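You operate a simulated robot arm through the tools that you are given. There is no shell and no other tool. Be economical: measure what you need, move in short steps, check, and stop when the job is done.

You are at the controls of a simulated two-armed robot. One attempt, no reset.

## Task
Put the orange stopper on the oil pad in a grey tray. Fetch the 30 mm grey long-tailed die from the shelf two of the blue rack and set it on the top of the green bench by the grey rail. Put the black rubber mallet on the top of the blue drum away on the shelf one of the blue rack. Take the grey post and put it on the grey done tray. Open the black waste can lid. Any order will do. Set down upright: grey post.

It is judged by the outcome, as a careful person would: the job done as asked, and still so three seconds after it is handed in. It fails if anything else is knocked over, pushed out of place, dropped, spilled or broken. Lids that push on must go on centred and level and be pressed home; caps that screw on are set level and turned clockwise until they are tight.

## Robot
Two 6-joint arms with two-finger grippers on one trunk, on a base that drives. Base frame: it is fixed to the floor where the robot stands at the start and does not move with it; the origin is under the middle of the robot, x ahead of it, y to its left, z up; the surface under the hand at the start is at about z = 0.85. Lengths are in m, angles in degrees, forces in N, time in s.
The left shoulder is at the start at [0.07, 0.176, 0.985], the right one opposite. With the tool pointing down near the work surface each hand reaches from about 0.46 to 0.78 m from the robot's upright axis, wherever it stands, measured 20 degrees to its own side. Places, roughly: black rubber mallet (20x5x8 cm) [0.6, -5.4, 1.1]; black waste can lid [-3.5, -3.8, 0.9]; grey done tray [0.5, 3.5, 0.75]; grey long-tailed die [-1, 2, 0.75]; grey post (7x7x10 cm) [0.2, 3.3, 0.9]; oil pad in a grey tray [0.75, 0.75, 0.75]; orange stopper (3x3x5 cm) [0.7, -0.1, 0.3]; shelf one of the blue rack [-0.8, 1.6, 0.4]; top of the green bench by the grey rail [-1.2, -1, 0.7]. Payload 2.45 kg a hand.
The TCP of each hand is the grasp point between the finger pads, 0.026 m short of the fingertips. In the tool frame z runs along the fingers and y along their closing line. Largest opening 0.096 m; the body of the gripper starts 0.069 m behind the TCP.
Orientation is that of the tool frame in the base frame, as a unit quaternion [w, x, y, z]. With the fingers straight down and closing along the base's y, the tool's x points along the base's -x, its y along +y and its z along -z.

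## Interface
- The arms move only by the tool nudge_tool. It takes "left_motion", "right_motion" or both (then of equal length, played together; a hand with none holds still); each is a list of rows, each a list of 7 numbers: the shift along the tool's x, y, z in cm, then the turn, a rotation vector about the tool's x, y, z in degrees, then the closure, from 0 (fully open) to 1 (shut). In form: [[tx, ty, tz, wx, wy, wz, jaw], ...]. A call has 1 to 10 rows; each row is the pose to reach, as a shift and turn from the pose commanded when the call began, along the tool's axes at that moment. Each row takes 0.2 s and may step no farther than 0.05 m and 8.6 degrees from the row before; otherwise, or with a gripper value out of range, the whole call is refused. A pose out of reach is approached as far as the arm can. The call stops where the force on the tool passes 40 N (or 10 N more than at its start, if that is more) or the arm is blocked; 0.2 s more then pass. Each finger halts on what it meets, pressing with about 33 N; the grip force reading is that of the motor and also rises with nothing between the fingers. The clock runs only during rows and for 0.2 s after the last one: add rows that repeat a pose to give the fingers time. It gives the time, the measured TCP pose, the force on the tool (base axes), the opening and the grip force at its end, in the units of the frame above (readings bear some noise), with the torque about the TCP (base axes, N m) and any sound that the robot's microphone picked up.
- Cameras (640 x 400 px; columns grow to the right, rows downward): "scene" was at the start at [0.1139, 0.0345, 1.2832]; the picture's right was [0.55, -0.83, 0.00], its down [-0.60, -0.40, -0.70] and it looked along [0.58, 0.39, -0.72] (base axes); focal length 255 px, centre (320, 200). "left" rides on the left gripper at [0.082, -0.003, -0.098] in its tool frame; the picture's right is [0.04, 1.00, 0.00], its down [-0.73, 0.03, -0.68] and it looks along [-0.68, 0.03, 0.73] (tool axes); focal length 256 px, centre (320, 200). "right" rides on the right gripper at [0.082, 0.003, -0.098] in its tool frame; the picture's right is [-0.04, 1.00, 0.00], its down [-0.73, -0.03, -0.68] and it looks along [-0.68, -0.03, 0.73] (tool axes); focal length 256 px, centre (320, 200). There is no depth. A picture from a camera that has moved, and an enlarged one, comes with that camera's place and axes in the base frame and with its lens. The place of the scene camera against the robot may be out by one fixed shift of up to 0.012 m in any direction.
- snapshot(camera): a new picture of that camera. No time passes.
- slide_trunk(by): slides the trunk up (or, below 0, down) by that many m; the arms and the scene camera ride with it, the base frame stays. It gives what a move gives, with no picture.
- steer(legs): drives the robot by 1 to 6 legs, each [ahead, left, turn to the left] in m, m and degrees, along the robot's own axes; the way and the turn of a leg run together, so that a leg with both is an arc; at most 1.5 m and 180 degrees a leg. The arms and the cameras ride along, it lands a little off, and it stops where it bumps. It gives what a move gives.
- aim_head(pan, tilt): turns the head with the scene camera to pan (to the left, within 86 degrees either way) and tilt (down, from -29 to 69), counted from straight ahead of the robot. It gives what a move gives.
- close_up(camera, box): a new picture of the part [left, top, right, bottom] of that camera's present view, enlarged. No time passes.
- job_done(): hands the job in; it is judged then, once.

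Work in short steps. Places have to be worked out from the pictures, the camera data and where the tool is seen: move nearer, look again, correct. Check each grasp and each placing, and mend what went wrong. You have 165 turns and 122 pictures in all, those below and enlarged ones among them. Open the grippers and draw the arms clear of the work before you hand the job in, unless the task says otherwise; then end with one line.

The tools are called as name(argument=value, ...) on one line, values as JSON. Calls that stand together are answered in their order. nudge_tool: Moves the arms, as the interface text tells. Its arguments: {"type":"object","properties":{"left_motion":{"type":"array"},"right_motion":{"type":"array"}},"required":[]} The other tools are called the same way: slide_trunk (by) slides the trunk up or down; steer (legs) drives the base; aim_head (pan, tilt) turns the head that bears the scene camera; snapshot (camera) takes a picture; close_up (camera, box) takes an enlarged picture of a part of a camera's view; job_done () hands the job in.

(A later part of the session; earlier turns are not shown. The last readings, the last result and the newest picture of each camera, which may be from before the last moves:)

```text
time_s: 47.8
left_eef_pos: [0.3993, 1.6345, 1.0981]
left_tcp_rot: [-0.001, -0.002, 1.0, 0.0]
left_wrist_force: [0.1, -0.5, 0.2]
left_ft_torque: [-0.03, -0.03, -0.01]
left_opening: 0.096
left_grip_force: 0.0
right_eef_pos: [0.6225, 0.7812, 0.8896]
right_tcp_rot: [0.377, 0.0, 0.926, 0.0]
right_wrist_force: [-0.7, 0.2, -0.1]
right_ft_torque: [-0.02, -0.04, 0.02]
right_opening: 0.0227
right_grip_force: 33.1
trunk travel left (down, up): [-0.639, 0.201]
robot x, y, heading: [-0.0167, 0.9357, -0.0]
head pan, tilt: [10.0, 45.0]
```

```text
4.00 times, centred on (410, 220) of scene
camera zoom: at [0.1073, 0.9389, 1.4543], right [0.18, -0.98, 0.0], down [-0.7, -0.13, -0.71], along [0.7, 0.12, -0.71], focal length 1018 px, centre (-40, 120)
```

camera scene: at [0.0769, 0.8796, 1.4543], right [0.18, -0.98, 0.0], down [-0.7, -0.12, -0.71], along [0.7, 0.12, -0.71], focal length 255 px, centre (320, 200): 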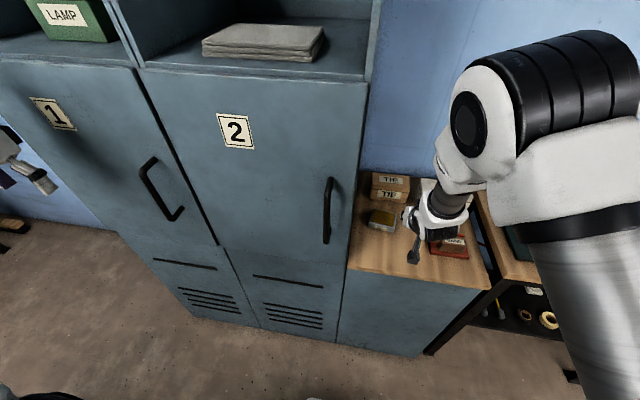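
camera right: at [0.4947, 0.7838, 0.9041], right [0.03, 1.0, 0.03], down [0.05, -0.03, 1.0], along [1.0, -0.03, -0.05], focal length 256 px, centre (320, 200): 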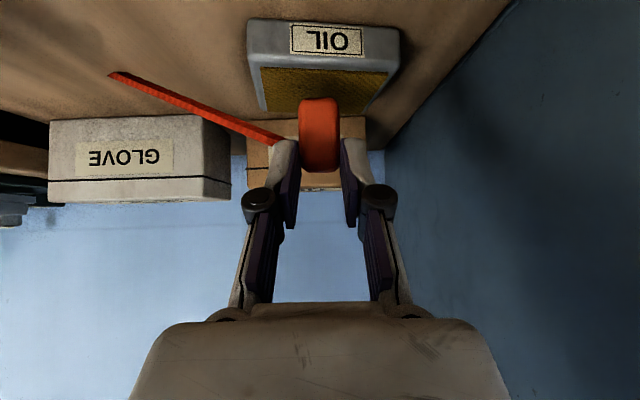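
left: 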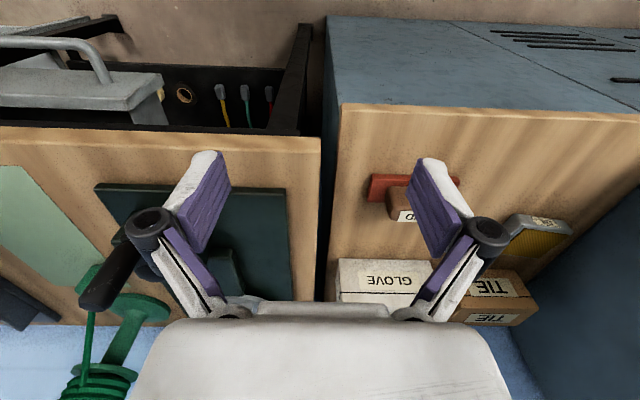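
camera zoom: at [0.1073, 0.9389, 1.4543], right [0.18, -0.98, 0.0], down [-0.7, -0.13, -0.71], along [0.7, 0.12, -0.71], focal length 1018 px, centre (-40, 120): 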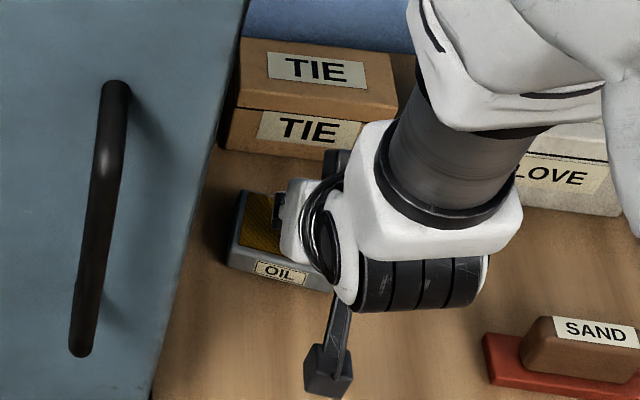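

Re-triangulated: pad top z≈0.825, centre x≈0.655. I'll move 1.2 cm forward and lower 2 cm, then read the force.

nudge_tool(right_motion=[[-0.85, 0, 0.85, 0, 0, 0, 0.9], [0.5, 0, 2.25, 0, 0, 0, 0.9], [0.5, 0, 2.25, 0, 0, 0, 0.9]])

snapshot(camera="right")

```text
time_s: 48.6
left_eef_pos: [0.3984, 1.6358, 1.1004]
left_tcp_rot: [-0.001, -0.002, 1.0, -0.001]
left_wrist_force: [0.5, 0.1, 0.1]
left_ft_torque: [-0.02, 0.02, 0.0]
left_opening: 0.0963
left_grip_force: 0.1
right_eef_pos: [0.6351, 0.7823, 0.8769]
right_tcp_rot: [0.381, 0.0, 0.925, 0.0]
right_wrist_force: [1.3, 0.1, 23.3]
right_ft_torque: [-0.06, -0.94, -0.01]
right_opening: 0.0231
right_grip_force: 33.0
trunk travel left (down, up): [-0.639, 0.201]
robot x, y, heading: [-0.0189, 0.9317, 0.1]
head pan, tilt: [10.0, 45.0]
```

```text
90 pictures are left
camera right: at [0.5071, 0.7837, 0.8895], right [0.03, 1.0, 0.03], down [0.04, -0.03, 1.0], along [1.0, -0.03, -0.05], focal length 256 px, centre (320, 200)
```

right: 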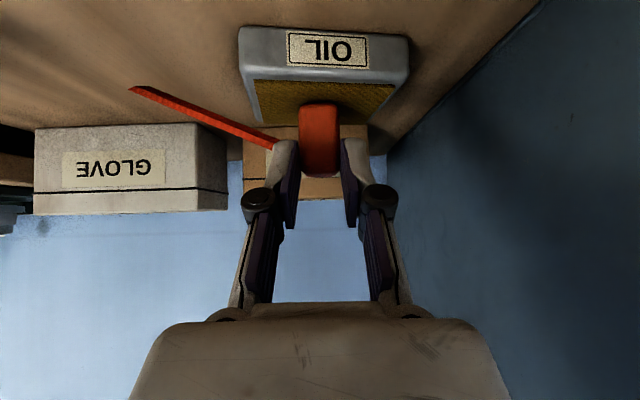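

Contact made: force and torque put the contact at x≈0.673 on the pad (pad ≈0.63–0.69, z≈0.826). I'll open gently and see.

nudge_tool(right_motion=[[0, 0, 0, 0, 0, 0, 0.72], [0, 0, 0, 0, 0, 0, 0.62], [0, 0, 0, 0, 0, 0, 0.5], [0, 0, 0, 0, 0, 0, 0.5]])

snapshot(camera="right")

```text
time_s: 49.6
left_eef_pos: [0.4016, 1.6344, 1.0989]
left_tcp_rot: [-0.001, -0.002, 1.0, 0.0]
left_wrist_force: [-0.4, -0.3, 0.0]
left_ft_torque: [0.01, -0.03, 0.01]
left_opening: 0.096
left_grip_force: 0.0
right_eef_pos: [0.6349, 0.7808, 0.8729]
right_tcp_rot: [0.376, 0.0, 0.927, 0.001]
right_wrist_force: [-1.2, -0.1, -0.1]
right_ft_torque: [0.04, -0.01, 0.0]
right_opening: 0.0477
right_grip_force: 0.0
trunk travel left (down, up): [-0.639, 0.201]
robot x, y, heading: [-0.0185, 0.9341, 0.2]
head pan, tilt: [10.0, 45.0]
```

```text
89 pictures are left
camera right: at [0.5074, 0.7831, 0.8869], right [0.03, 1.0, 0.03], down [0.05, -0.03, 1.0], along [1.0, -0.03, -0.05], focal length 256 px, centre (320, 200)
```

right: 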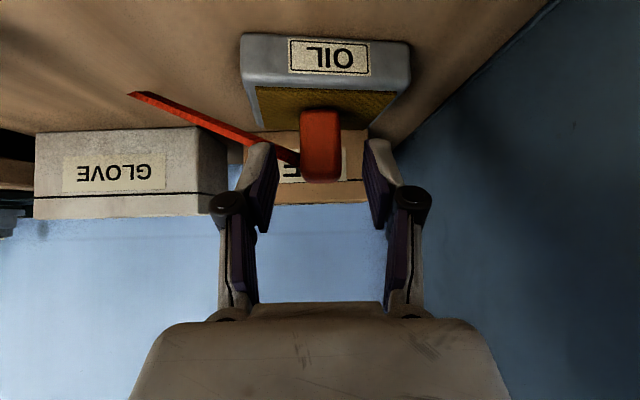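

The stopper rests on the pad by itself. I'll withdraw the hand back along its own axis and verify.

nudge_tool(right_motion=[[0, 0, -2, 0, 0, 0, 0.5], [0, 0, -5, 0, 0, 0, 0.4], [-1, 0, -9, 0, 0, 0, 0.4], [-3, 0, -13, 0, 0, 0, 0.4], [-3, 0, -13, 0, 0, 0, 0.4]])

snapshot(camera="right")

close_up(camera="scene", box=[330, 170, 490, 270])

```text
time_s: 50.7
left_eef_pos: [0.4006, 1.6343, 1.0978]
left_tcp_rot: [0.0, -0.001, 1.0, -0.001]
left_wrist_force: [-0.3, -0.2, 0.5]
left_ft_torque: [-0.03, 0.0, -0.02]
left_opening: 0.096
left_grip_force: 0.0
right_eef_pos: [0.5391, 0.7672, 0.9136]
right_tcp_rot: [0.304, 0.027, 0.952, 0.014]
right_wrist_force: [0.6, 0.8, -0.6]
right_ft_torque: [-0.03, 0.02, -0.02]
right_opening: 0.0578
right_grip_force: 0.1
trunk travel left (down, up): [-0.639, 0.201]
robot x, y, heading: [-0.0203, 0.9374, 0.3]
head pan, tilt: [10.0, 45.0]
stopped in row 5 (right hand): the arm was blocked; the commanded pose is now the measured one
```

```text
88 pictures are left
camera right: at [0.4152, 0.7738, 0.9468], right [0.07, 1.0, 0.06], down [0.2, -0.08, 0.98], along [0.98, -0.06, -0.21], focal length 256 px, centre (320, 200)
```

right: 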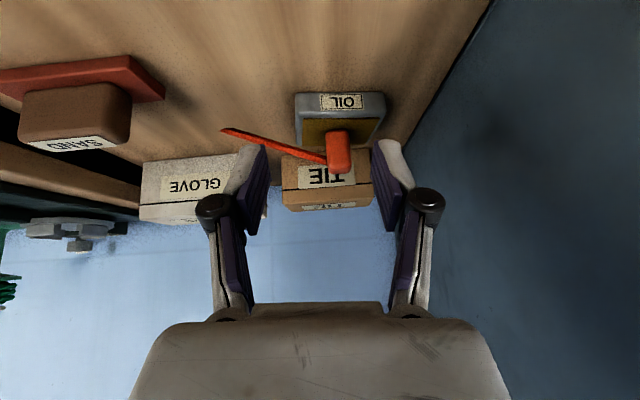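

```text
4.00 times, centred on (410, 220) of scene
camera zoom: at [0.1082, 0.939, 1.4542], right [0.18, -0.98, 0.0], down [-0.7, -0.13, -0.71], along [0.7, 0.12, -0.71], focal length 1018 px, centre (-40, 120)
```

zoom: 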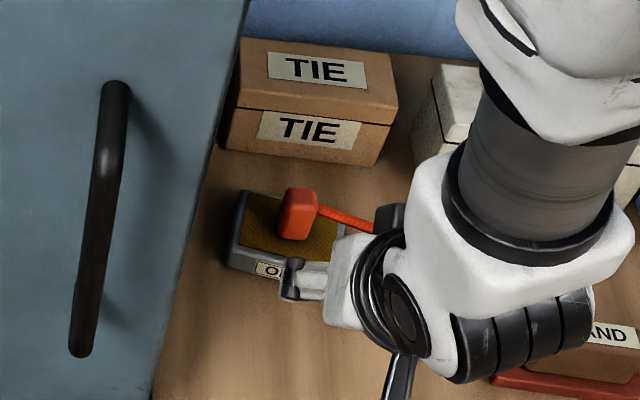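

The stopper sits on the oil pad. Next is the post: I'll back away, move right clear of the rack corner, and tuck the left hand closer.

steer(legs=[[-0.15, 0, 0], [-0.03, -0.6, 0]])

nudge_tool(left_motion=[[-1, -4.8, 0, 0, 0, 0, 0.3], [-2, -9.6, 0, 0, 0, 0, 0.3], [-3, -14.4, 0, 0, 0, 0, 0.3], [-4, -19.2, 0, 0, 0, 0, 0.3], [-5, -24, 0, 0, 0, 0, 0.3], [-5, -28, 0, 0, 0, 0, 0.3]], right_motion=[[0, -1, -2, 0, 8, 0, 0.4], [0, -2, -4, 0, 16, 0, 0.4], [0, -3, -6, 0, 24, 0, 0.4], [0, -4, -8, 0, 32, 0, 0.4], [0, -5, -9, 0, 36, 0, 0.4], [0, -5, -9, 0, 36, 0, 0.4]])

aim_head(pan=80, tilt=25)

snapshot(camera="scene")

```text
time_s: 55.0
left_eef_pos: [0.225, 1.0409, 1.0984]
left_tcp_rot: [-0.002, -0.001, 1.0, 0.0]
left_wrist_force: [0.5, -0.7, -0.5]
left_ft_torque: [0.0, -0.01, 0.04]
left_opening: 0.096
left_grip_force: 0.1
right_eef_pos: [0.3626, 0.1729, 0.9138]
right_tcp_rot: [0.305, 0.026, 0.952, 0.013]
right_wrist_force: [0.3, 0.3, 1.2]
right_ft_torque: [-0.02, 0.0, -0.01]
right_opening: 0.0579
right_grip_force: 0.1
trunk travel left (down, up): [-0.639, 0.201]
robot x, y, heading: [-0.1963, 0.344, 0.4]
head pan, tilt: [10.0, 45.0]
```

```text
time_s: 56.5
left_eef_pos: [0.2762, 0.7549, 1.0991]
left_tcp_rot: [-0.002, -0.002, 1.0, 0.0]
left_wrist_force: [0.0, -1.0, 1.0]
left_ft_torque: [0.01, 0.02, 0.0]
left_opening: 0.067
left_grip_force: 0.1
left hand out of reach, approached as far as the arm can: row 1, 2
right_eef_pos: [0.3033, 0.1371, 0.9809]
right_tcp_rot: [-0.004, 0.019, 1.0, 0.023]
right_wrist_force: [0.3, -0.5, -0.7]
right_ft_torque: [0.02, 0.01, -0.03]
right_opening: 0.0575
right_grip_force: 0.2
right hand out of reach, approached as far as the arm can: row 2, 3, 5, 6
trunk travel left (down, up): [-0.639, 0.201]
robot x, y, heading: [-0.1944, 0.3404, 0.5]
head pan, tilt: [10.0, 45.0]
```

```text
time_s: 57.9
left_eef_pos: [0.2751, 0.7569, 1.0995]
left_tcp_rot: [-0.001, -0.002, 1.0, 0.0]
left_wrist_force: [-0.2, -0.9, 0.8]
left_ft_torque: [0.04, -0.01, 0.0]
left_opening: 0.0671
left_grip_force: 0.1
right_eef_pos: [0.3033, 0.1366, 0.9818]
right_tcp_rot: [-0.003, 0.018, 1.0, 0.024]
right_wrist_force: [0.1, 0.3, 0.3]
right_ft_torque: [-0.01, 0.01, 0.0]
right_opening: 0.0574
right_grip_force: 0.0
trunk travel left (down, up): [-0.639, 0.201]
robot x, y, heading: [-0.197, 0.3427, 0.1]
head pan, tilt: [80.0, 25.0]
```

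```text
86 pictures are left
camera scene: at [-0.1319, 0.421, 1.4848], right [0.99, -0.17, 0.0], down [-0.07, -0.42, -0.91], along [0.16, 0.89, -0.42], focal length 255 px, centre (320, 200)
```

scene: 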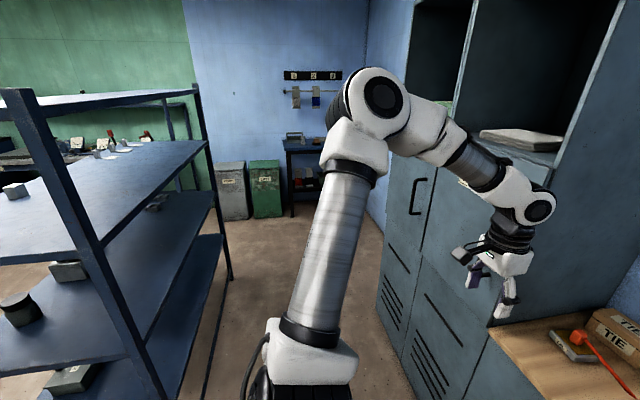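

Rotating left 90° to face the aisle and looking ahead.

steer(legs=[[0, 0, 90]])

aim_head(pan=0, tilt=25)

snapshot(camera="scene")

```text
time_s: 62.1
left_eef_pos: [-0.6224, 0.7989, 1.0983]
left_tcp_rot: [0.002, 0.717, -0.697, 0.001]
left_wrist_force: [0.9, -1.2, 0.2]
left_ft_torque: [0.01, -0.01, -0.01]
left_opening: 0.067
left_grip_force: 0.0
right_eef_pos: [-0.0023, 0.8419, 0.9822]
right_tcp_rot: [-0.019, -0.703, 0.711, 0.015]
right_wrist_force: [0.4, -0.3, -1.2]
right_ft_torque: [0.0, 0.0, 0.01]
right_opening: 0.0576
right_grip_force: 0.0
trunk travel left (down, up): [-0.639, 0.201]
robot x, y, heading: [-0.1937, 0.3381, 91.5]
head pan, tilt: [80.0, 25.0]
```

```text
time_s: 63.7
left_eef_pos: [-0.6223, 0.7998, 1.0994]
left_tcp_rot: [0.002, 0.717, -0.697, 0.001]
left_wrist_force: [0.3, 0.3, -0.5]
left_ft_torque: [0.0, -0.02, 0.03]
left_opening: 0.0673
left_grip_force: 0.0
right_eef_pos: [-0.0044, 0.8415, 0.9828]
right_tcp_rot: [-0.02, -0.702, 0.712, 0.014]
right_wrist_force: [-0.1, 0.1, 0.1]
right_ft_torque: [0.01, 0.0, 0.0]
right_opening: 0.0577
right_grip_force: 0.1
trunk travel left (down, up): [-0.639, 0.201]
robot x, y, heading: [-0.1951, 0.3383, 91.7]
head pan, tilt: [0.0, 25.0]
```

```text
85 pictures are left
camera scene: at [-0.2022, 0.4723, 1.4848], right [1.0, 0.03, 0.0], down [0.01, -0.42, -0.91], along [-0.03, 0.91, -0.42], focal length 255 px, centre (320, 200)
```

scene: 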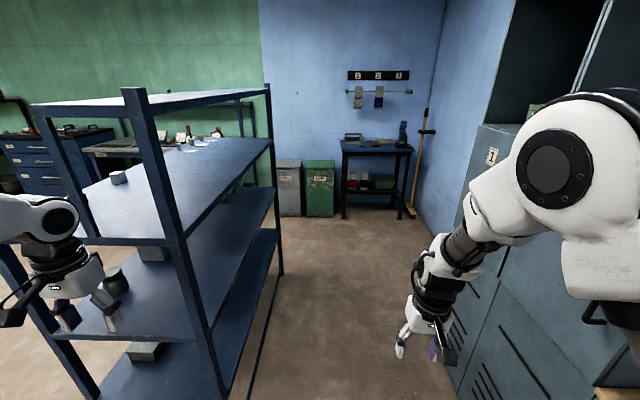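

The target table stands ahead at about (0.3, 3.2). I'll move to the aisle's middle and drive forward in stages.

steer(legs=[[0, -0.17, -1.5], [0.9, 0, 0], [0.7, 0, 0]])

snapshot(camera="scene")

```text
time_s: 72.8
left_eef_pos: [-0.4806, 2.3955, 1.1108]
left_tcp_rot: [0.007, 0.72, -0.694, -0.011]
left_wrist_force: [-0.2, 0.0, 0.9]
left_ft_torque: [0.01, -0.02, -0.04]
left_opening: 0.0672
left_grip_force: 0.0
right_eef_pos: [0.1352, 2.4455, 0.9823]
right_tcp_rot: [-0.022, -0.706, 0.707, 0.021]
right_wrist_force: [0.3, 0.7, 0.3]
right_ft_torque: [-0.02, -0.01, 0.0]
right_opening: 0.0574
right_grip_force: 0.0
trunk travel left (down, up): [-0.639, 0.201]
robot x, y, heading: [-0.061, 1.941, 92.5]
head pan, tilt: [0.0, 25.0]
stopped in leg 3: the robot was blocked; the commanded pose is now the measured one
```

```text
84 pictures are left
camera scene: at [-0.0517, 2.0707, 1.4855], right [1.0, 0.04, -0.01], down [0.0, -0.42, -0.91], along [-0.04, 0.91, -0.42], focal length 255 px, centre (320, 200)
```

scene: 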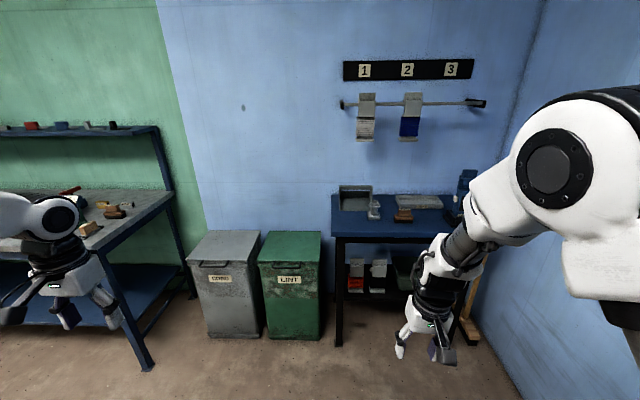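

Blocked near the end, perhaps the left arm on the rack. I'll look left to see.

aim_head(pan=70, tilt=25)

snapshot(camera="scene")

```text
time_s: 74.3
left_eef_pos: [-0.4805, 2.3954, 1.1098]
left_tcp_rot: [0.005, 0.72, -0.694, -0.009]
left_wrist_force: [0.2, 0.7, 0.1]
left_ft_torque: [-0.01, 0.0, -0.03]
left_opening: 0.0673
left_grip_force: 0.0
right_eef_pos: [0.1351, 2.445, 0.9824]
right_tcp_rot: [0.022, 0.707, -0.707, -0.021]
right_wrist_force: [0.2, -1.1, -0.3]
right_ft_torque: [-0.03, -0.01, 0.0]
right_opening: 0.0577
right_grip_force: 0.0
trunk travel left (down, up): [-0.639, 0.201]
robot x, y, heading: [-0.0618, 1.9464, 92.0]
head pan, tilt: [70.0, 25.0]
```

```text
83 pictures are left
camera scene: at [-0.1348, 2.0065, 1.4865], right [0.3, 0.95, 0.0], down [0.39, -0.12, -0.91], along [-0.87, 0.28, -0.41], focal length 255 px, centre (320, 200)
```

scene: 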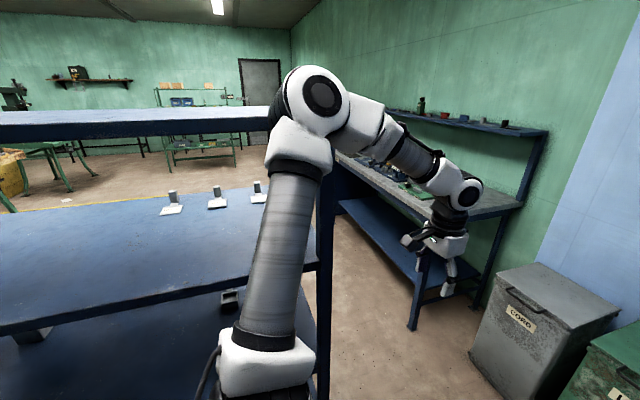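

The left elbow touched the rack's end post. I'll back off a little, shift right, and go on.

steer(legs=[[-0.05, -0.03, -1], [0, -0.13, -1.0], [0.45, 0, 0]])

snapshot(camera="scene")

aim_head(pan=-15, tilt=40)

snapshot(camera="scene")

```text
time_s: 78.4
left_eef_pos: [-0.3082, 2.8171, 1.1009]
left_tcp_rot: [-0.001, -0.707, 0.708, 0.002]
left_wrist_force: [0.0, 0.3, 0.8]
left_ft_torque: [-0.01, -0.02, 0.02]
left_opening: 0.0675
left_grip_force: 0.1
right_eef_pos: [0.311, 2.8426, 0.9817]
right_tcp_rot: [-0.019, -0.692, 0.721, 0.015]
right_wrist_force: [-0.5, -0.5, 0.4]
right_ft_torque: [0.03, 0.01, -0.02]
right_opening: 0.0576
right_grip_force: 0.1
trunk travel left (down, up): [-0.639, 0.201]
robot x, y, heading: [0.1071, 2.3464, 89.9]
head pan, tilt: [70.0, 25.0]
```

```text
82 pictures are left
camera scene: at [0.0151, 2.4176, 1.4849], right [0.34, 0.94, 0.0], down [0.4, -0.14, -0.91], along [-0.85, 0.31, -0.42], focal length 255 px, centre (320, 200)
```

scene: 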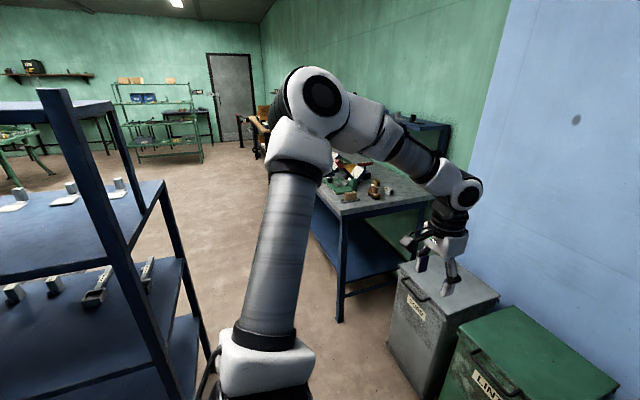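

```text
time_s: 80.0
left_eef_pos: [-0.3095, 2.8191, 1.101]
left_tcp_rot: [-0.001, -0.706, 0.708, 0.002]
left_wrist_force: [0.3, -0.5, -0.5]
left_ft_torque: [0.0, -0.01, -0.02]
left_opening: 0.0671
left_grip_force: 0.1
right_eef_pos: [0.3116, 2.8417, 0.9813]
right_tcp_rot: [-0.019, -0.693, 0.721, 0.015]
right_wrist_force: [-0.3, -0.1, 1.0]
right_ft_torque: [-0.03, -0.03, -0.03]
right_opening: 0.0574
right_grip_force: 0.1
trunk travel left (down, up): [-0.639, 0.201]
robot x, y, heading: [0.1061, 2.3407, 89.9]
head pan, tilt: [-15.0, 40.0]
```

```text
81 pictures are left
camera scene: at [0.1236, 2.4684, 1.4615], right [0.97, -0.26, 0.0], down [-0.17, -0.62, -0.77], along [0.2, 0.74, -0.64], focal length 255 px, centre (320, 200)
```

scene: 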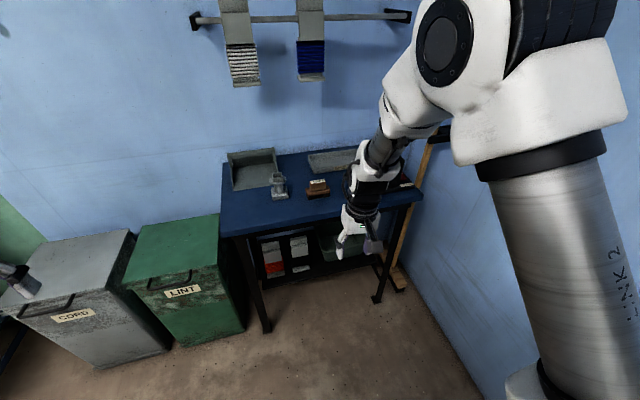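

The grey post and trays are visible on the blue table. I'll enlarge.

close_up(camera="scene", box=[210, 130, 370, 230])

snapshot(camera="right")

```text
4.00 times, centred on (290, 180) of scene
camera zoom: at [0.1236, 2.4684, 1.4615], right [0.97, -0.26, 0.0], down [-0.17, -0.62, -0.77], along [0.2, 0.74, -0.64], focal length 1018 px, centre (440, 280)
```

zoom: 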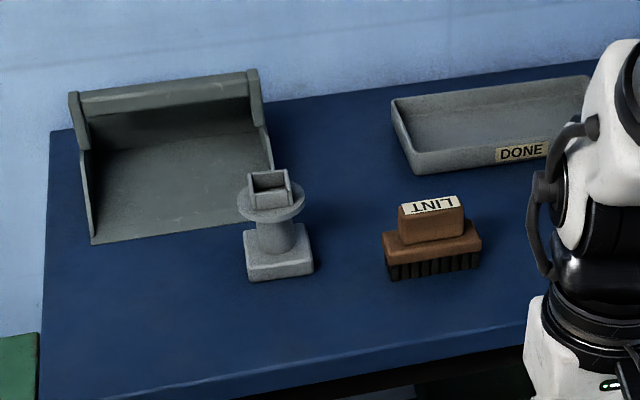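

```text
79 pictures are left
camera right: at [0.3086, 2.7615, 1.0813], right [-1.0, 0.08, 0.05], down [0.09, 0.74, 0.67], along [0.02, 0.67, -0.74], focal length 256 px, centre (320, 200)
```

right: 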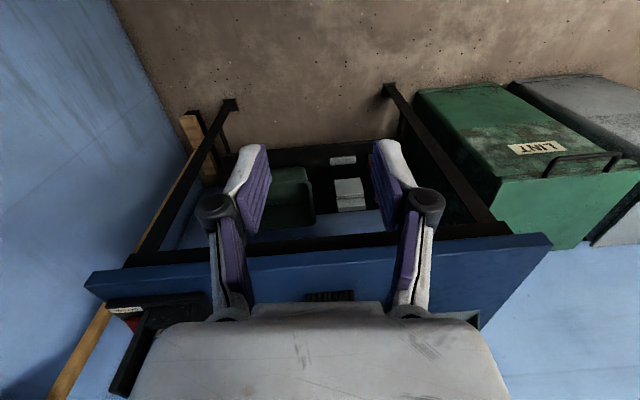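

Post at about (0.17, 3.24), done tray around (0.44, 3.41). I'll raise the trunk 0.1 and drive to in front of the table.

slide_trunk(by=0.1)

steer(legs=[[0.3, 0.08, 0]])

snapshot(camera="right")

```text
time_s: 81.4
left_eef_pos: [-0.3096, 2.8167, 1.2007]
left_tcp_rot: [-0.002, -0.706, 0.708, 0.002]
left_wrist_force: [-0.2, 1.2, -0.2]
left_ft_torque: [-0.03, 0.03, -0.01]
left_opening: 0.067
left_grip_force: 0.0
right_eef_pos: [0.311, 2.843, 1.0827]
right_tcp_rot: [-0.019, -0.692, 0.721, 0.014]
right_wrist_force: [0.3, -1.5, 0.7]
right_ft_torque: [0.0, 0.02, 0.0]
right_opening: 0.0576
right_grip_force: 0.1
trunk travel left (down, up): [-0.739, 0.101]
robot x, y, heading: [0.1067, 2.3461, 90.1]
head pan, tilt: [-15.0, 40.0]
```

```text
time_s: 83.4
left_eef_pos: [-0.3872, 3.1125, 1.2011]
left_tcp_rot: [0.001, 0.707, -0.707, -0.002]
left_wrist_force: [0.7, -0.5, 0.1]
left_ft_torque: [0.02, -0.02, -0.01]
left_opening: 0.0672
left_grip_force: 0.0
right_eef_pos: [0.2321, 3.139, 1.0832]
right_tcp_rot: [-0.018, -0.692, 0.721, 0.015]
right_wrist_force: [-0.9, 0.3, -0.3]
right_ft_torque: [0.0, 0.02, 0.03]
right_opening: 0.0576
right_grip_force: 0.0
trunk travel left (down, up): [-0.739, 0.101]
robot x, y, heading: [0.0255, 2.6406, 89.8]
head pan, tilt: [-15.0, 40.0]
```

```text
78 pictures are left
camera right: at [0.2299, 3.0569, 1.1818], right [-1.0, 0.08, 0.05], down [0.09, 0.73, 0.67], along [0.02, 0.67, -0.74], focal length 256 px, centre (320, 200)
```

right: 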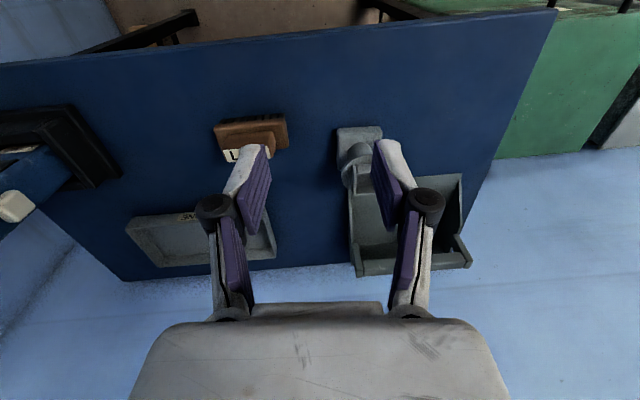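

Post located at (0.174, 3.228), table z≈0.85. I'll straighten the right hand and bring it over the post, open.

nudge_tool(right_motion=[[-2.9, 2.05, 0.08, 0.9, 0, -0.8, 0], [-5.8, 4.1, 0.16, 1.8, -0.1, -1.6, 0], [-8.65, 6.15, 0.24, 2.7, -0.2, -2.3, 0], [-8.65, 6.15, 0.24, 2.7, -0.2, -2.3, 0]])

snapshot(camera="right")

```text
time_s: 84.4
left_eef_pos: [-0.3882, 3.1138, 1.1999]
left_tcp_rot: [-0.002, -0.707, 0.708, 0.001]
left_wrist_force: [-0.6, 0.5, 0.1]
left_ft_torque: [0.01, -0.01, -0.01]
left_opening: 0.0672
left_grip_force: 0.0
right_eef_pos: [0.177, 3.1918, 1.0737]
right_tcp_rot: [0.005, 0.713, -0.701, -0.011]
right_wrist_force: [-0.2, -0.8, 0.2]
right_ft_torque: [-0.01, 0.0, 0.0]
right_opening: 0.0959
right_grip_force: 0.1
right hand out of reach, approached as far as the arm can: row 2, 3, 4
trunk travel left (down, up): [-0.739, 0.101]
robot x, y, heading: [0.0276, 2.6415, 89.7]
head pan, tilt: [-15.0, 40.0]
```

```text
77 pictures are left
camera right: at [0.1767, 3.1088, 1.1719], right [-1.0, 0.02, 0.02], down [0.04, 0.73, 0.68], along [0.0, 0.69, -0.73], focal length 256 px, centre (320, 200)
```

right: 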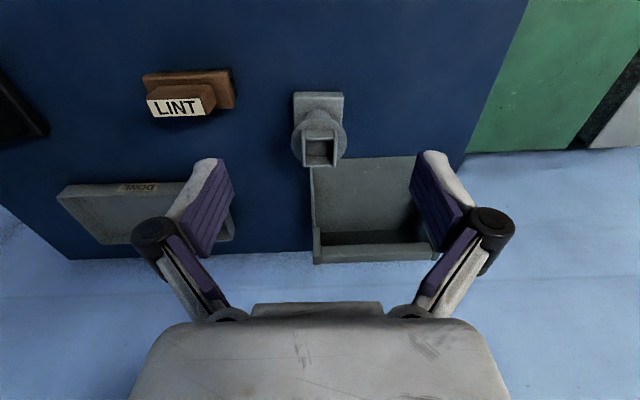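

Arm at its reach limit here; post appears at (0.174, 3.243). I'll drive forward 5 cm and check.

steer(legs=[[0.05, 0, 0]])

snapshot(camera="right")

```text
time_s: 85.4
left_eef_pos: [-0.3875, 3.1578, 1.2036]
left_tcp_rot: [0.0, -0.706, 0.708, 0.003]
left_wrist_force: [-0.1, -0.8, 0.7]
left_ft_torque: [0.11, -0.01, 0.01]
left_opening: 0.0674
left_grip_force: 0.0
right_eef_pos: [0.1776, 3.2371, 1.0785]
right_tcp_rot: [0.005, 0.712, -0.702, -0.013]
right_wrist_force: [0.3, -1.3, 0.3]
right_ft_torque: [0.07, 0.02, -0.01]
right_opening: 0.096
right_grip_force: 0.0
trunk travel left (down, up): [-0.739, 0.101]
robot x, y, heading: [0.0273, 2.6934, 89.8]
head pan, tilt: [-15.0, 40.0]
```

```text
76 pictures are left
camera right: at [0.1766, 3.1519, 1.1748], right [-1.0, 0.03, 0.02], down [0.04, 0.72, 0.69], along [0.0, 0.69, -0.72], focal length 256 px, centre (320, 200)
```

right: 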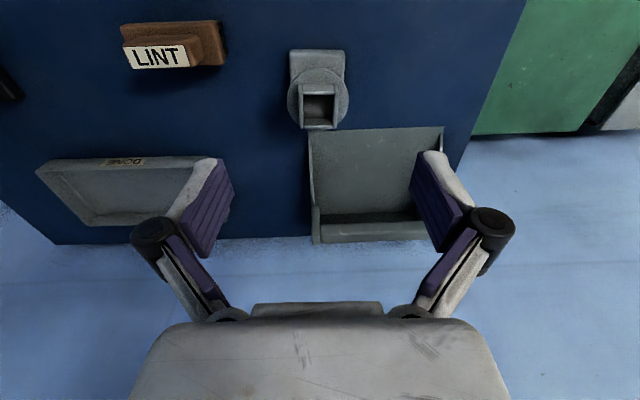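

Post at (0.175, 3.246). Going down 10 cm with the roll corrected, then check.

nudge_tool(right_motion=[[-0.9, 0, 3.5, 1.4, 0, 0, 0], [-0.9, 0, 7, 1.4, 0, 0, 0], [-0.9, 0, 10, 1.4, 0, 0, 0], [-0.9, 0, 10, 1.4, 0, 0, 0]])

snapshot(camera="right")

```text
time_s: 86.4
left_eef_pos: [-0.3885, 3.1634, 1.2017]
left_tcp_rot: [0.0, -0.707, 0.707, 0.003]
left_wrist_force: [0.9, -0.9, 0.5]
left_ft_torque: [0.01, 0.01, 0.0]
left_opening: 0.067
left_grip_force: 0.0
right_eef_pos: [0.1733, 3.2428, 0.9739]
right_tcp_rot: [-0.003, 0.714, -0.701, -0.007]
right_wrist_force: [-0.2, -0.6, 0.5]
right_ft_torque: [0.01, 0.01, 0.02]
right_opening: 0.0961
right_grip_force: 0.0
right hand out of reach, approached as far as the arm can: row 1, 2, 3, 4
trunk travel left (down, up): [-0.739, 0.101]
robot x, y, heading: [0.0263, 2.6887, 89.7]
head pan, tilt: [-15.0, 40.0]
```

```text
75 pictures are left
camera right: at [0.1711, 3.1606, 1.0722], right [-1.0, 0.02, 0.01], down [0.02, 0.72, 0.69], along [0.01, 0.69, -0.72], focal length 256 px, centre (320, 200)
```

right: 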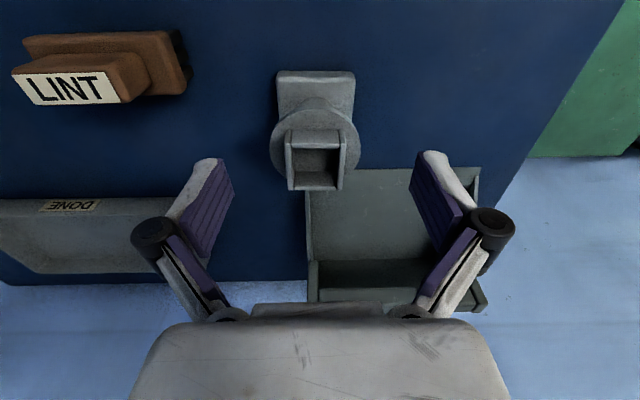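

Aligned over the post (TCP 0.173, 3.243). I'll lower via the trunk 6.8 cm, then close gently on the neck.

slide_trunk(by=-0.067)

snapshot(camera="right")

```text
time_s: 87.4
left_eef_pos: [-0.3886, 3.1635, 1.1334]
left_tcp_rot: [-0.002, -0.706, 0.708, 0.002]
left_wrist_force: [-0.2, 0.0, 1.1]
left_ft_torque: [-0.01, 0.01, 0.01]
left_opening: 0.0673
left_grip_force: 0.1
right_eef_pos: [0.1719, 3.2446, 0.9072]
right_tcp_rot: [-0.002, 0.713, -0.701, -0.006]
right_wrist_force: [0.4, 0.7, 0.5]
right_ft_torque: [-0.02, 0.02, -0.03]
right_opening: 0.0959
right_grip_force: 0.0
trunk travel left (down, up): [-0.672, 0.168]
robot x, y, heading: [0.0247, 2.6935, 89.8]
head pan, tilt: [-15.0, 40.0]
```

```text
74 pictures are left
camera right: at [0.1713, 3.1613, 1.0051], right [-1.0, 0.02, 0.01], down [0.02, 0.73, 0.69], along [0.01, 0.69, -0.73], focal length 256 px, centre (320, 200)
```

right: 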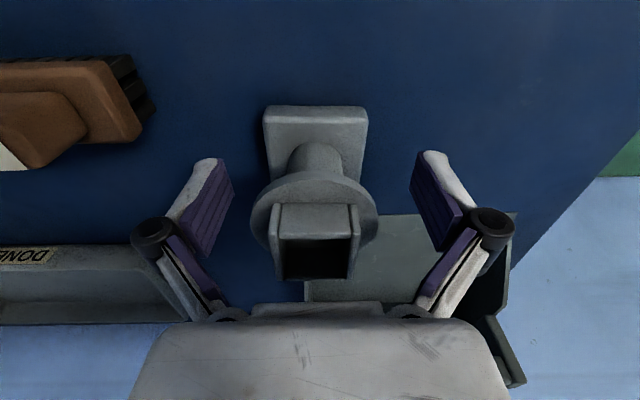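

Neck lies between the fingers. Closing.

nudge_tool(right_motion=[[0, 0, 0, 0, 0, 0, 0.2], [0, 0, 0, 0, 0, 0, 0.45], [0, 0, 0, 0, 0, 0, 0.7], [0, 0, 0, 0, 0, 0, 0.8], [0, 0, 0, 0, 0, 0, 0.8]])

snapshot(camera="right")

```text
time_s: 88.6
left_eef_pos: [-0.3875, 3.1642, 1.1339]
left_tcp_rot: [-0.001, -0.706, 0.708, 0.001]
left_wrist_force: [0.7, -0.5, 0.8]
left_ft_torque: [0.04, 0.02, 0.03]
left_opening: 0.0673
left_grip_force: 0.0
right_eef_pos: [0.173, 3.2437, 0.9083]
right_tcp_rot: [-0.002, 0.714, -0.7, -0.007]
right_wrist_force: [0.8, 1.9, 6.7]
right_ft_torque: [0.1, -0.27, 0.05]
right_opening: 0.0588
right_grip_force: 32.6
trunk travel left (down, up): [-0.672, 0.168]
robot x, y, heading: [0.0258, 2.6943, 89.9]
head pan, tilt: [-15.0, 40.0]
```

```text
73 pictures are left
camera right: at [0.1713, 3.1612, 1.0054], right [-1.0, 0.02, 0.01], down [0.02, 0.72, 0.69], along [0.01, 0.69, -0.72], focal length 256 px, centre (320, 200)
```

right: 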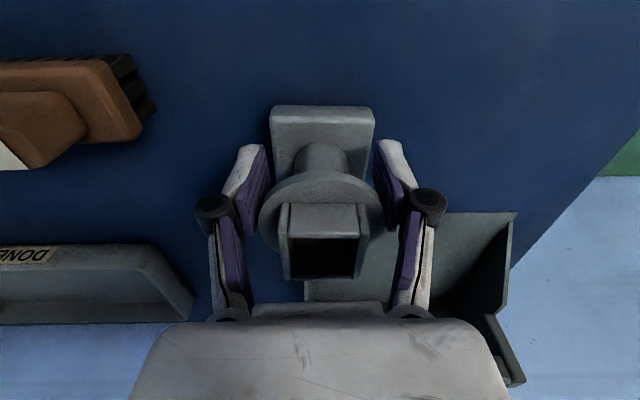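

It closed on the disc (59 mm) with firm force; that will do. Lift 3 cm by trunk and check.

slide_trunk(by=0.04)

snapshot(camera="right")

```text
time_s: 89.5
left_eef_pos: [-0.3867, 3.1632, 1.1736]
left_tcp_rot: [-0.002, -0.706, 0.708, 0.001]
left_wrist_force: [0.3, -0.3, -0.5]
left_ft_torque: [-0.03, 0.0, 0.01]
left_opening: 0.0671
left_grip_force: 0.1
right_eef_pos: [0.1728, 3.2449, 0.9475]
right_tcp_rot: [-0.001, 0.713, -0.701, -0.007]
right_wrist_force: [0.3, 0.0, -1.8]
right_ft_torque: [-0.02, 0.01, -0.01]
right_opening: 0.0586
right_grip_force: 33.1
trunk travel left (down, up): [-0.712, 0.128]
robot x, y, heading: [0.0279, 2.6894, 90.4]
head pan, tilt: [-15.0, 40.0]
```

```text
72 pictures are left
camera right: at [0.1712, 3.1618, 1.0447], right [-1.0, 0.02, 0.01], down [0.02, 0.73, 0.69], along [0.01, 0.69, -0.73], focal length 256 px, centre (320, 200)
```

right: 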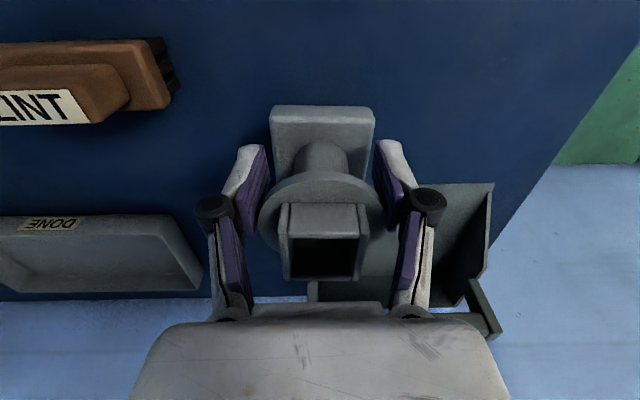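

Held level. Raise 8 cm more and drive right/forward toward the DONE tray (x 0.31–0.54, y 3.33–3.46).

slide_trunk(by=0.08)

steer(legs=[[0.03, -0.33, 0]])

nudge_tool(right_motion=[[-2.5, 2, 0, 0, 0, 0, 0.8], [-5, 4, 0, 0, 0, 0, 0.8], [-7.5, 6, 0, 0, 0, 0, 0.8], [-10, 8, 0, 0, 0, 0, 0.8], [-10, 8, 0, 0, 0, 0, 0.8]])

snapshot(camera="right")

```text
time_s: 90.6
left_eef_pos: [-0.3874, 3.1639, 1.2539]
left_tcp_rot: [-0.001, -0.707, 0.707, 0.001]
left_wrist_force: [-0.5, -0.1, -0.3]
left_ft_torque: [-0.01, -0.03, 0.0]
left_opening: 0.0671
left_grip_force: 0.0
right_eef_pos: [0.1721, 3.245, 1.0275]
right_tcp_rot: [-0.002, 0.713, -0.702, -0.007]
right_wrist_force: [0.0, -0.2, -1.1]
right_ft_torque: [0.0, 0.01, -0.01]
right_opening: 0.059
right_grip_force: 32.9
trunk travel left (down, up): [-0.792, 0.048]
robot x, y, heading: [0.0308, 2.6917, 89.9]
head pan, tilt: [-15.0, 40.0]
```

```text
time_s: 92.8
left_eef_pos: [-0.0675, 3.1926, 1.2545]
left_tcp_rot: [0.001, 0.709, -0.705, -0.001]
left_wrist_force: [0.0, 0.1, 0.7]
left_ft_torque: [0.02, -0.05, 0.01]
left_opening: 0.0674
left_grip_force: 0.0
right_eef_pos: [0.4915, 3.275, 1.0269]
right_tcp_rot: [-0.001, 0.715, -0.699, -0.007]
right_wrist_force: [0.4, -0.9, -0.4]
right_ft_torque: [-0.04, -0.02, -0.04]
right_opening: 0.0588
right_grip_force: 32.4
trunk travel left (down, up): [-0.792, 0.048]
robot x, y, heading: [0.3485, 2.7201, 90.4]
head pan, tilt: [-15.0, 40.0]
```

```text
time_s: 94.0
left_eef_pos: [-0.068, 3.1928, 1.2532]
left_tcp_rot: [0.001, 0.708, -0.706, -0.001]
left_wrist_force: [0.0, 0.5, 0.3]
left_ft_torque: [-0.01, 0.04, -0.01]
left_opening: 0.0669
left_grip_force: 0.0
right_eef_pos: [0.4419, 3.2976, 1.0315]
right_tcp_rot: [0.004, 0.722, -0.691, -0.025]
right_wrist_force: [-0.4, 0.0, -1.6]
right_ft_torque: [-0.05, -0.03, -0.01]
right_opening: 0.0584
right_grip_force: 32.8
right hand out of reach, approached as far as the arm can: row 1, 2, 3, 4, 5
trunk travel left (down, up): [-0.792, 0.048]
robot x, y, heading: [0.3508, 2.7225, 90.4]
head pan, tilt: [-15.0, 40.0]
```

```text
71 pictures are left
camera right: at [0.4459, 3.213, 1.128], right [-1.0, 0.0, 0.04], down [0.03, 0.71, 0.7], along [-0.03, 0.7, -0.71], focal length 256 px, centre (320, 200)
```

right: 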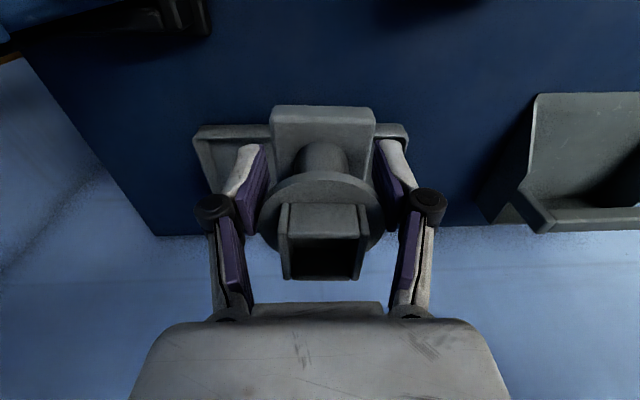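

Arm reach is poor with the trunk so high. I'll raise the hand relative to the shoulder by 15 cm, then lower the trunk by the same.

nudge_tool(right_motion=[[0, 0, -4, 0, 0, 0, 0.8], [0, 0, -8, 0, 0, 0, 0.8], [0, 0, -12, 0, 0, 0, 0.8], [0, 0, -16, 0, 0, 0, 0.8], [0, 0, -16, 0, 0, 0, 0.8]])

slide_trunk(by=-0.15)

nudge_tool(right_motion=[[-3, 0, 0, 0, 0, 0, 0.8], [-6, 0, 0, 0, 0, 0, 0.8], [-9, 0, 0, 0, 0, 0, 0.8], [-9, 0, 0, 0, 0, 0, 0.8]])

```text
time_s: 94.8
left_eef_pos: [-0.0669, 3.1921, 1.2541]
left_tcp_rot: [0.001, 0.709, -0.706, -0.001]
left_wrist_force: [-0.9, 0.2, 0.1]
left_ft_torque: [-0.01, -0.02, 0.01]
left_opening: 0.0672
left_grip_force: 0.1
right_eef_pos: [0.4573, 3.2398, 1.0598]
right_tcp_rot: [0.076, 0.706, -0.703, 0.042]
right_wrist_force: [-0.7, 0.4, -1.1]
right_ft_torque: [-0.02, 0.02, -0.02]
right_opening: 0.0586
right_grip_force: 33.2
right hand out of reach, approached as far as the arm can: row 1, 2, 3, 4
trunk travel left (down, up): [-0.792, 0.048]
robot x, y, heading: [0.3489, 2.722, 90.4]
head pan, tilt: [-15.0, 40.0]
stopped in row 4 (right hand): the arm was blocked; the commanded pose is now the measured one
```

```text
time_s: 96.5
left_eef_pos: [-0.0682, 3.1904, 1.1047]
left_tcp_rot: [0.0, 0.709, -0.706, -0.001]
left_wrist_force: [-0.5, -0.5, -0.7]
left_ft_torque: [0.0, -0.01, -0.01]
left_opening: 0.067
left_grip_force: 0.1
right_eef_pos: [0.4559, 3.2392, 0.9123]
right_tcp_rot: [0.073, 0.706, -0.704, 0.041]
right_wrist_force: [-4.0, -0.4, 18.0]
right_ft_torque: [0.55, -0.34, 0.11]
right_opening: 0.0587
right_grip_force: 32.9
trunk travel left (down, up): [-0.642, 0.198]
robot x, y, heading: [0.3485, 2.7206, 90.6]
head pan, tilt: [-15.0, 40.0]
```

```text
time_s: 97.5
left_eef_pos: [-0.0691, 3.1866, 1.1064]
left_tcp_rot: [0.0, 0.708, -0.706, -0.003]
left_wrist_force: [0.4, 0.3, -0.1]
left_ft_torque: [-0.02, 0.01, 0.03]
left_opening: 0.0672
left_grip_force: 0.0
right_eef_pos: [0.4705, 3.2779, 0.8962]
right_tcp_rot: [0.079, 0.717, -0.692, 0.018]
right_wrist_force: [-0.8, -12.2, 35.3]
right_ft_torque: [0.55, -1.25, -0.4]
right_opening: 0.0569
right_grip_force: 32.4
right hand out of reach, approached as far as the arm can: row 1, 2, 3, 4
trunk travel left (down, up): [-0.642, 0.198]
robot x, y, heading: [0.3514, 2.724, 90.2]
head pan, tilt: [-15.0, 40.0]
```

The arm was blocked rising, and the post then touched the table. I'll raise the trunk at once and inspect.

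slide_trunk(by=0.1)

snapshot(camera="right")

snapshot(camera="scene")

```text
time_s: 98.9
left_eef_pos: [-0.0673, 3.1924, 1.2036]
left_tcp_rot: [0.002, 0.708, -0.706, -0.001]
left_wrist_force: [1.0, -0.1, -0.3]
left_ft_torque: [-0.01, 0.01, -0.04]
left_opening: 0.0672
left_grip_force: 0.1
right_eef_pos: [0.4733, 3.2817, 0.992]
right_tcp_rot: [0.08, 0.717, -0.692, 0.019]
right_wrist_force: [-1.3, -0.4, -1.3]
right_ft_torque: [0.0, 0.0, 0.02]
right_opening: 0.0564
right_grip_force: 33.5
trunk travel left (down, up): [-0.742, 0.098]
robot x, y, heading: [0.3508, 2.7215, 90.4]
head pan, tilt: [-15.0, 40.0]
```

```text
70 pictures are left
camera right: at [0.4807, 3.2145, 1.1017], right [-1.0, 0.01, 0.08], down [0.05, 0.82, 0.56], along [-0.06, 0.57, -0.82], focal length 256 px, centre (320, 200)
```

right: 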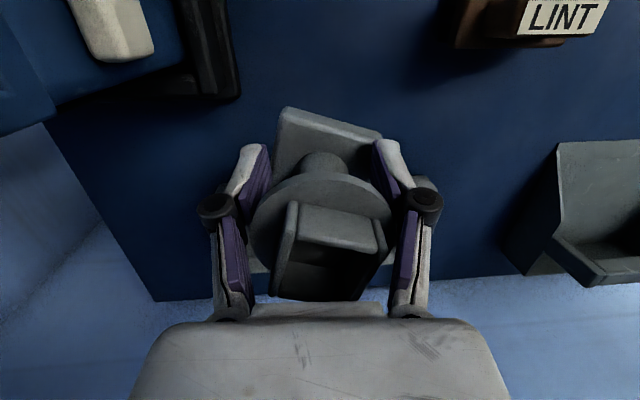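

```text
69 pictures are left
camera scene: at [0.3672, 2.8447, 1.5645], right [0.97, -0.26, 0.0], down [-0.16, -0.62, -0.77], along [0.2, 0.74, -0.64], focal length 255 px, centre (320, 200)
```

scene: 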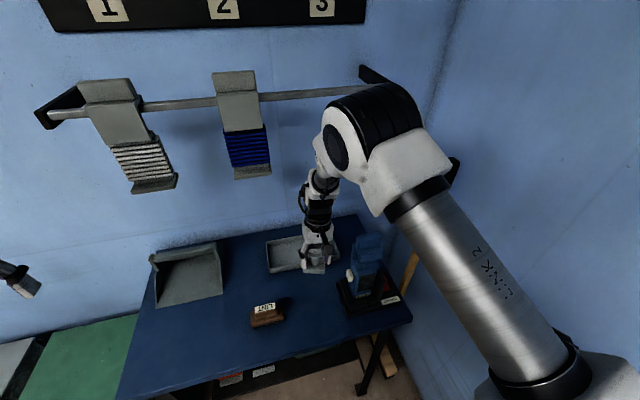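

Reaching limits come from the high trunk (the elbow is near the wall rail). I'll back off from the table, reconfigure the arm with a lower trunk, and re-check the post.

steer(legs=[[-0.4, 0, 0]])

nudge_tool(right_motion=[[0, 0, -4, 0, 0, 0, 0.8], [0, 0, -8, 0, 0, 0, 0.8], [0, 0, -12, 0, 0, 0, 0.8], [0, 0, -16, 0, 0, 0, 0.8], [0, 0, -16, 0, 0, 0, 0.8]])

```text
time_s: 101.4
left_eef_pos: [-0.0663, 2.7867, 1.2036]
left_tcp_rot: [0.001, 0.709, -0.705, -0.001]
left_wrist_force: [0.3, 0.2, 0.5]
left_ft_torque: [0.0, 0.05, 0.03]
left_opening: 0.0673
left_grip_force: 0.1
right_eef_pos: [0.4729, 2.8786, 0.9927]
right_tcp_rot: [0.081, 0.719, -0.69, 0.02]
right_wrist_force: [0.4, 1.1, -1.1]
right_ft_torque: [-0.01, 0.0, -0.03]
right_opening: 0.0566
right_grip_force: 33.2
trunk travel left (down, up): [-0.742, 0.098]
robot x, y, heading: [0.3475, 2.3153, 90.2]
head pan, tilt: [-15.0, 40.0]
```

```text
time_s: 102.6
left_eef_pos: [-0.0662, 2.7865, 1.2043]
left_tcp_rot: [0.002, 0.71, -0.705, 0.0]
left_wrist_force: [-0.2, 0.4, 0.2]
left_ft_torque: [-0.04, 0.01, 0.0]
left_opening: 0.0672
left_grip_force: 0.1
right_eef_pos: [0.4888, 2.8793, 1.1431]
right_tcp_rot: [0.086, 0.727, -0.681, 0.008]
right_wrist_force: [-0.5, 0.3, -1.2]
right_ft_torque: [-0.01, -0.01, 0.01]
right_opening: 0.0563
right_grip_force: 33.0
right hand out of reach, approached as far as the arm can: row 2, 3, 4, 5
trunk travel left (down, up): [-0.742, 0.098]
robot x, y, heading: [0.3508, 2.3169, 90.3]
head pan, tilt: [-15.0, 40.0]
```

slide_trunk(by=-0.2)

nudge_tool(right_motion=[[0, 0, 0, 2.1, -2.5, 1.2, 0.8], [0, 0, 0, 4.2, -5, 2.4, 0.8], [0, 0, 0, 6.3, -7.6, 3.7, 0.8], [0, 0, 0, 6.3, -7.6, 3.7, 0.8]])

snapshot(camera="right")

snapshot(camera="scene")

```text
time_s: 104.8
left_eef_pos: [-0.066, 2.7854, 1.004]
left_tcp_rot: [0.002, 0.709, -0.705, -0.001]
left_wrist_force: [0.2, -0.1, 0.5]
left_ft_torque: [0.01, 0.03, 0.03]
left_opening: 0.0674
left_grip_force: 0.0
right_eef_pos: [0.4892, 2.8791, 0.9436]
right_tcp_rot: [0.084, 0.728, -0.68, 0.008]
right_wrist_force: [0.1, -0.2, -1.3]
right_ft_torque: [-0.01, -0.02, -0.01]
right_opening: 0.0563
right_grip_force: 33.3
trunk travel left (down, up): [-0.542, 0.298]
robot x, y, heading: [0.3544, 2.3178, 90.1]
head pan, tilt: [-15.0, 40.0]
```

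```text
time_s: 105.8
left_eef_pos: [-0.0653, 2.7863, 1.0039]
left_tcp_rot: [0.0, 0.709, -0.705, -0.001]
left_wrist_force: [0.1, -0.5, -0.1]
left_ft_torque: [-0.01, 0.03, -0.01]
left_opening: 0.0674
left_grip_force: 0.1
right_eef_pos: [0.489, 2.8512, 0.9339]
right_tcp_rot: [0.003, 0.713, -0.701, -0.011]
right_wrist_force: [0.2, 1.2, -0.5]
right_ft_torque: [-0.03, -0.04, -0.01]
right_opening: 0.0563
right_grip_force: 33.4
right hand out of reach, approached as far as the arm can: row 1, 2, 3, 4
trunk travel left (down, up): [-0.542, 0.298]
robot x, y, heading: [0.3519, 2.3172, 90.1]
head pan, tilt: [-15.0, 40.0]
```

```text
68 pictures are left
camera right: at [0.4883, 2.7689, 1.0319], right [-1.0, 0.02, 0.02], down [0.03, 0.73, 0.69], along [0.0, 0.69, -0.73], focal length 256 px, centre (320, 200)
```

right: 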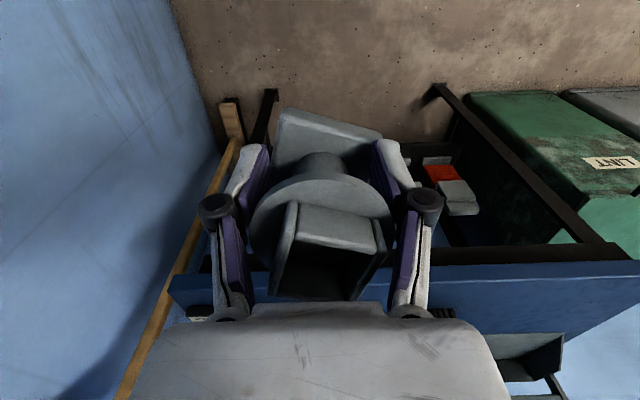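

```text
67 pictures are left
camera scene: at [0.3697, 2.4409, 1.3644], right [0.97, -0.25, 0.0], down [-0.16, -0.62, -0.77], along [0.19, 0.74, -0.64], focal length 255 px, centre (320, 200)
```

scene: 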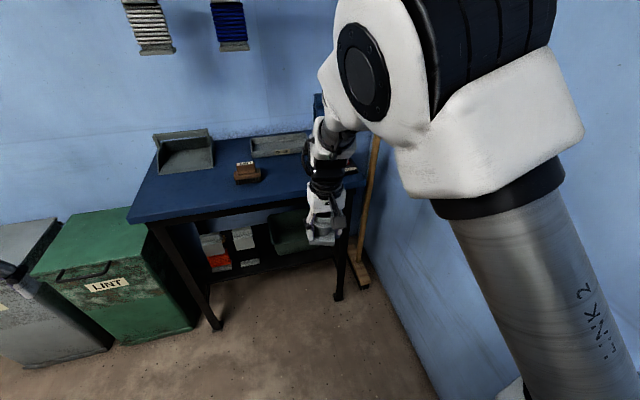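

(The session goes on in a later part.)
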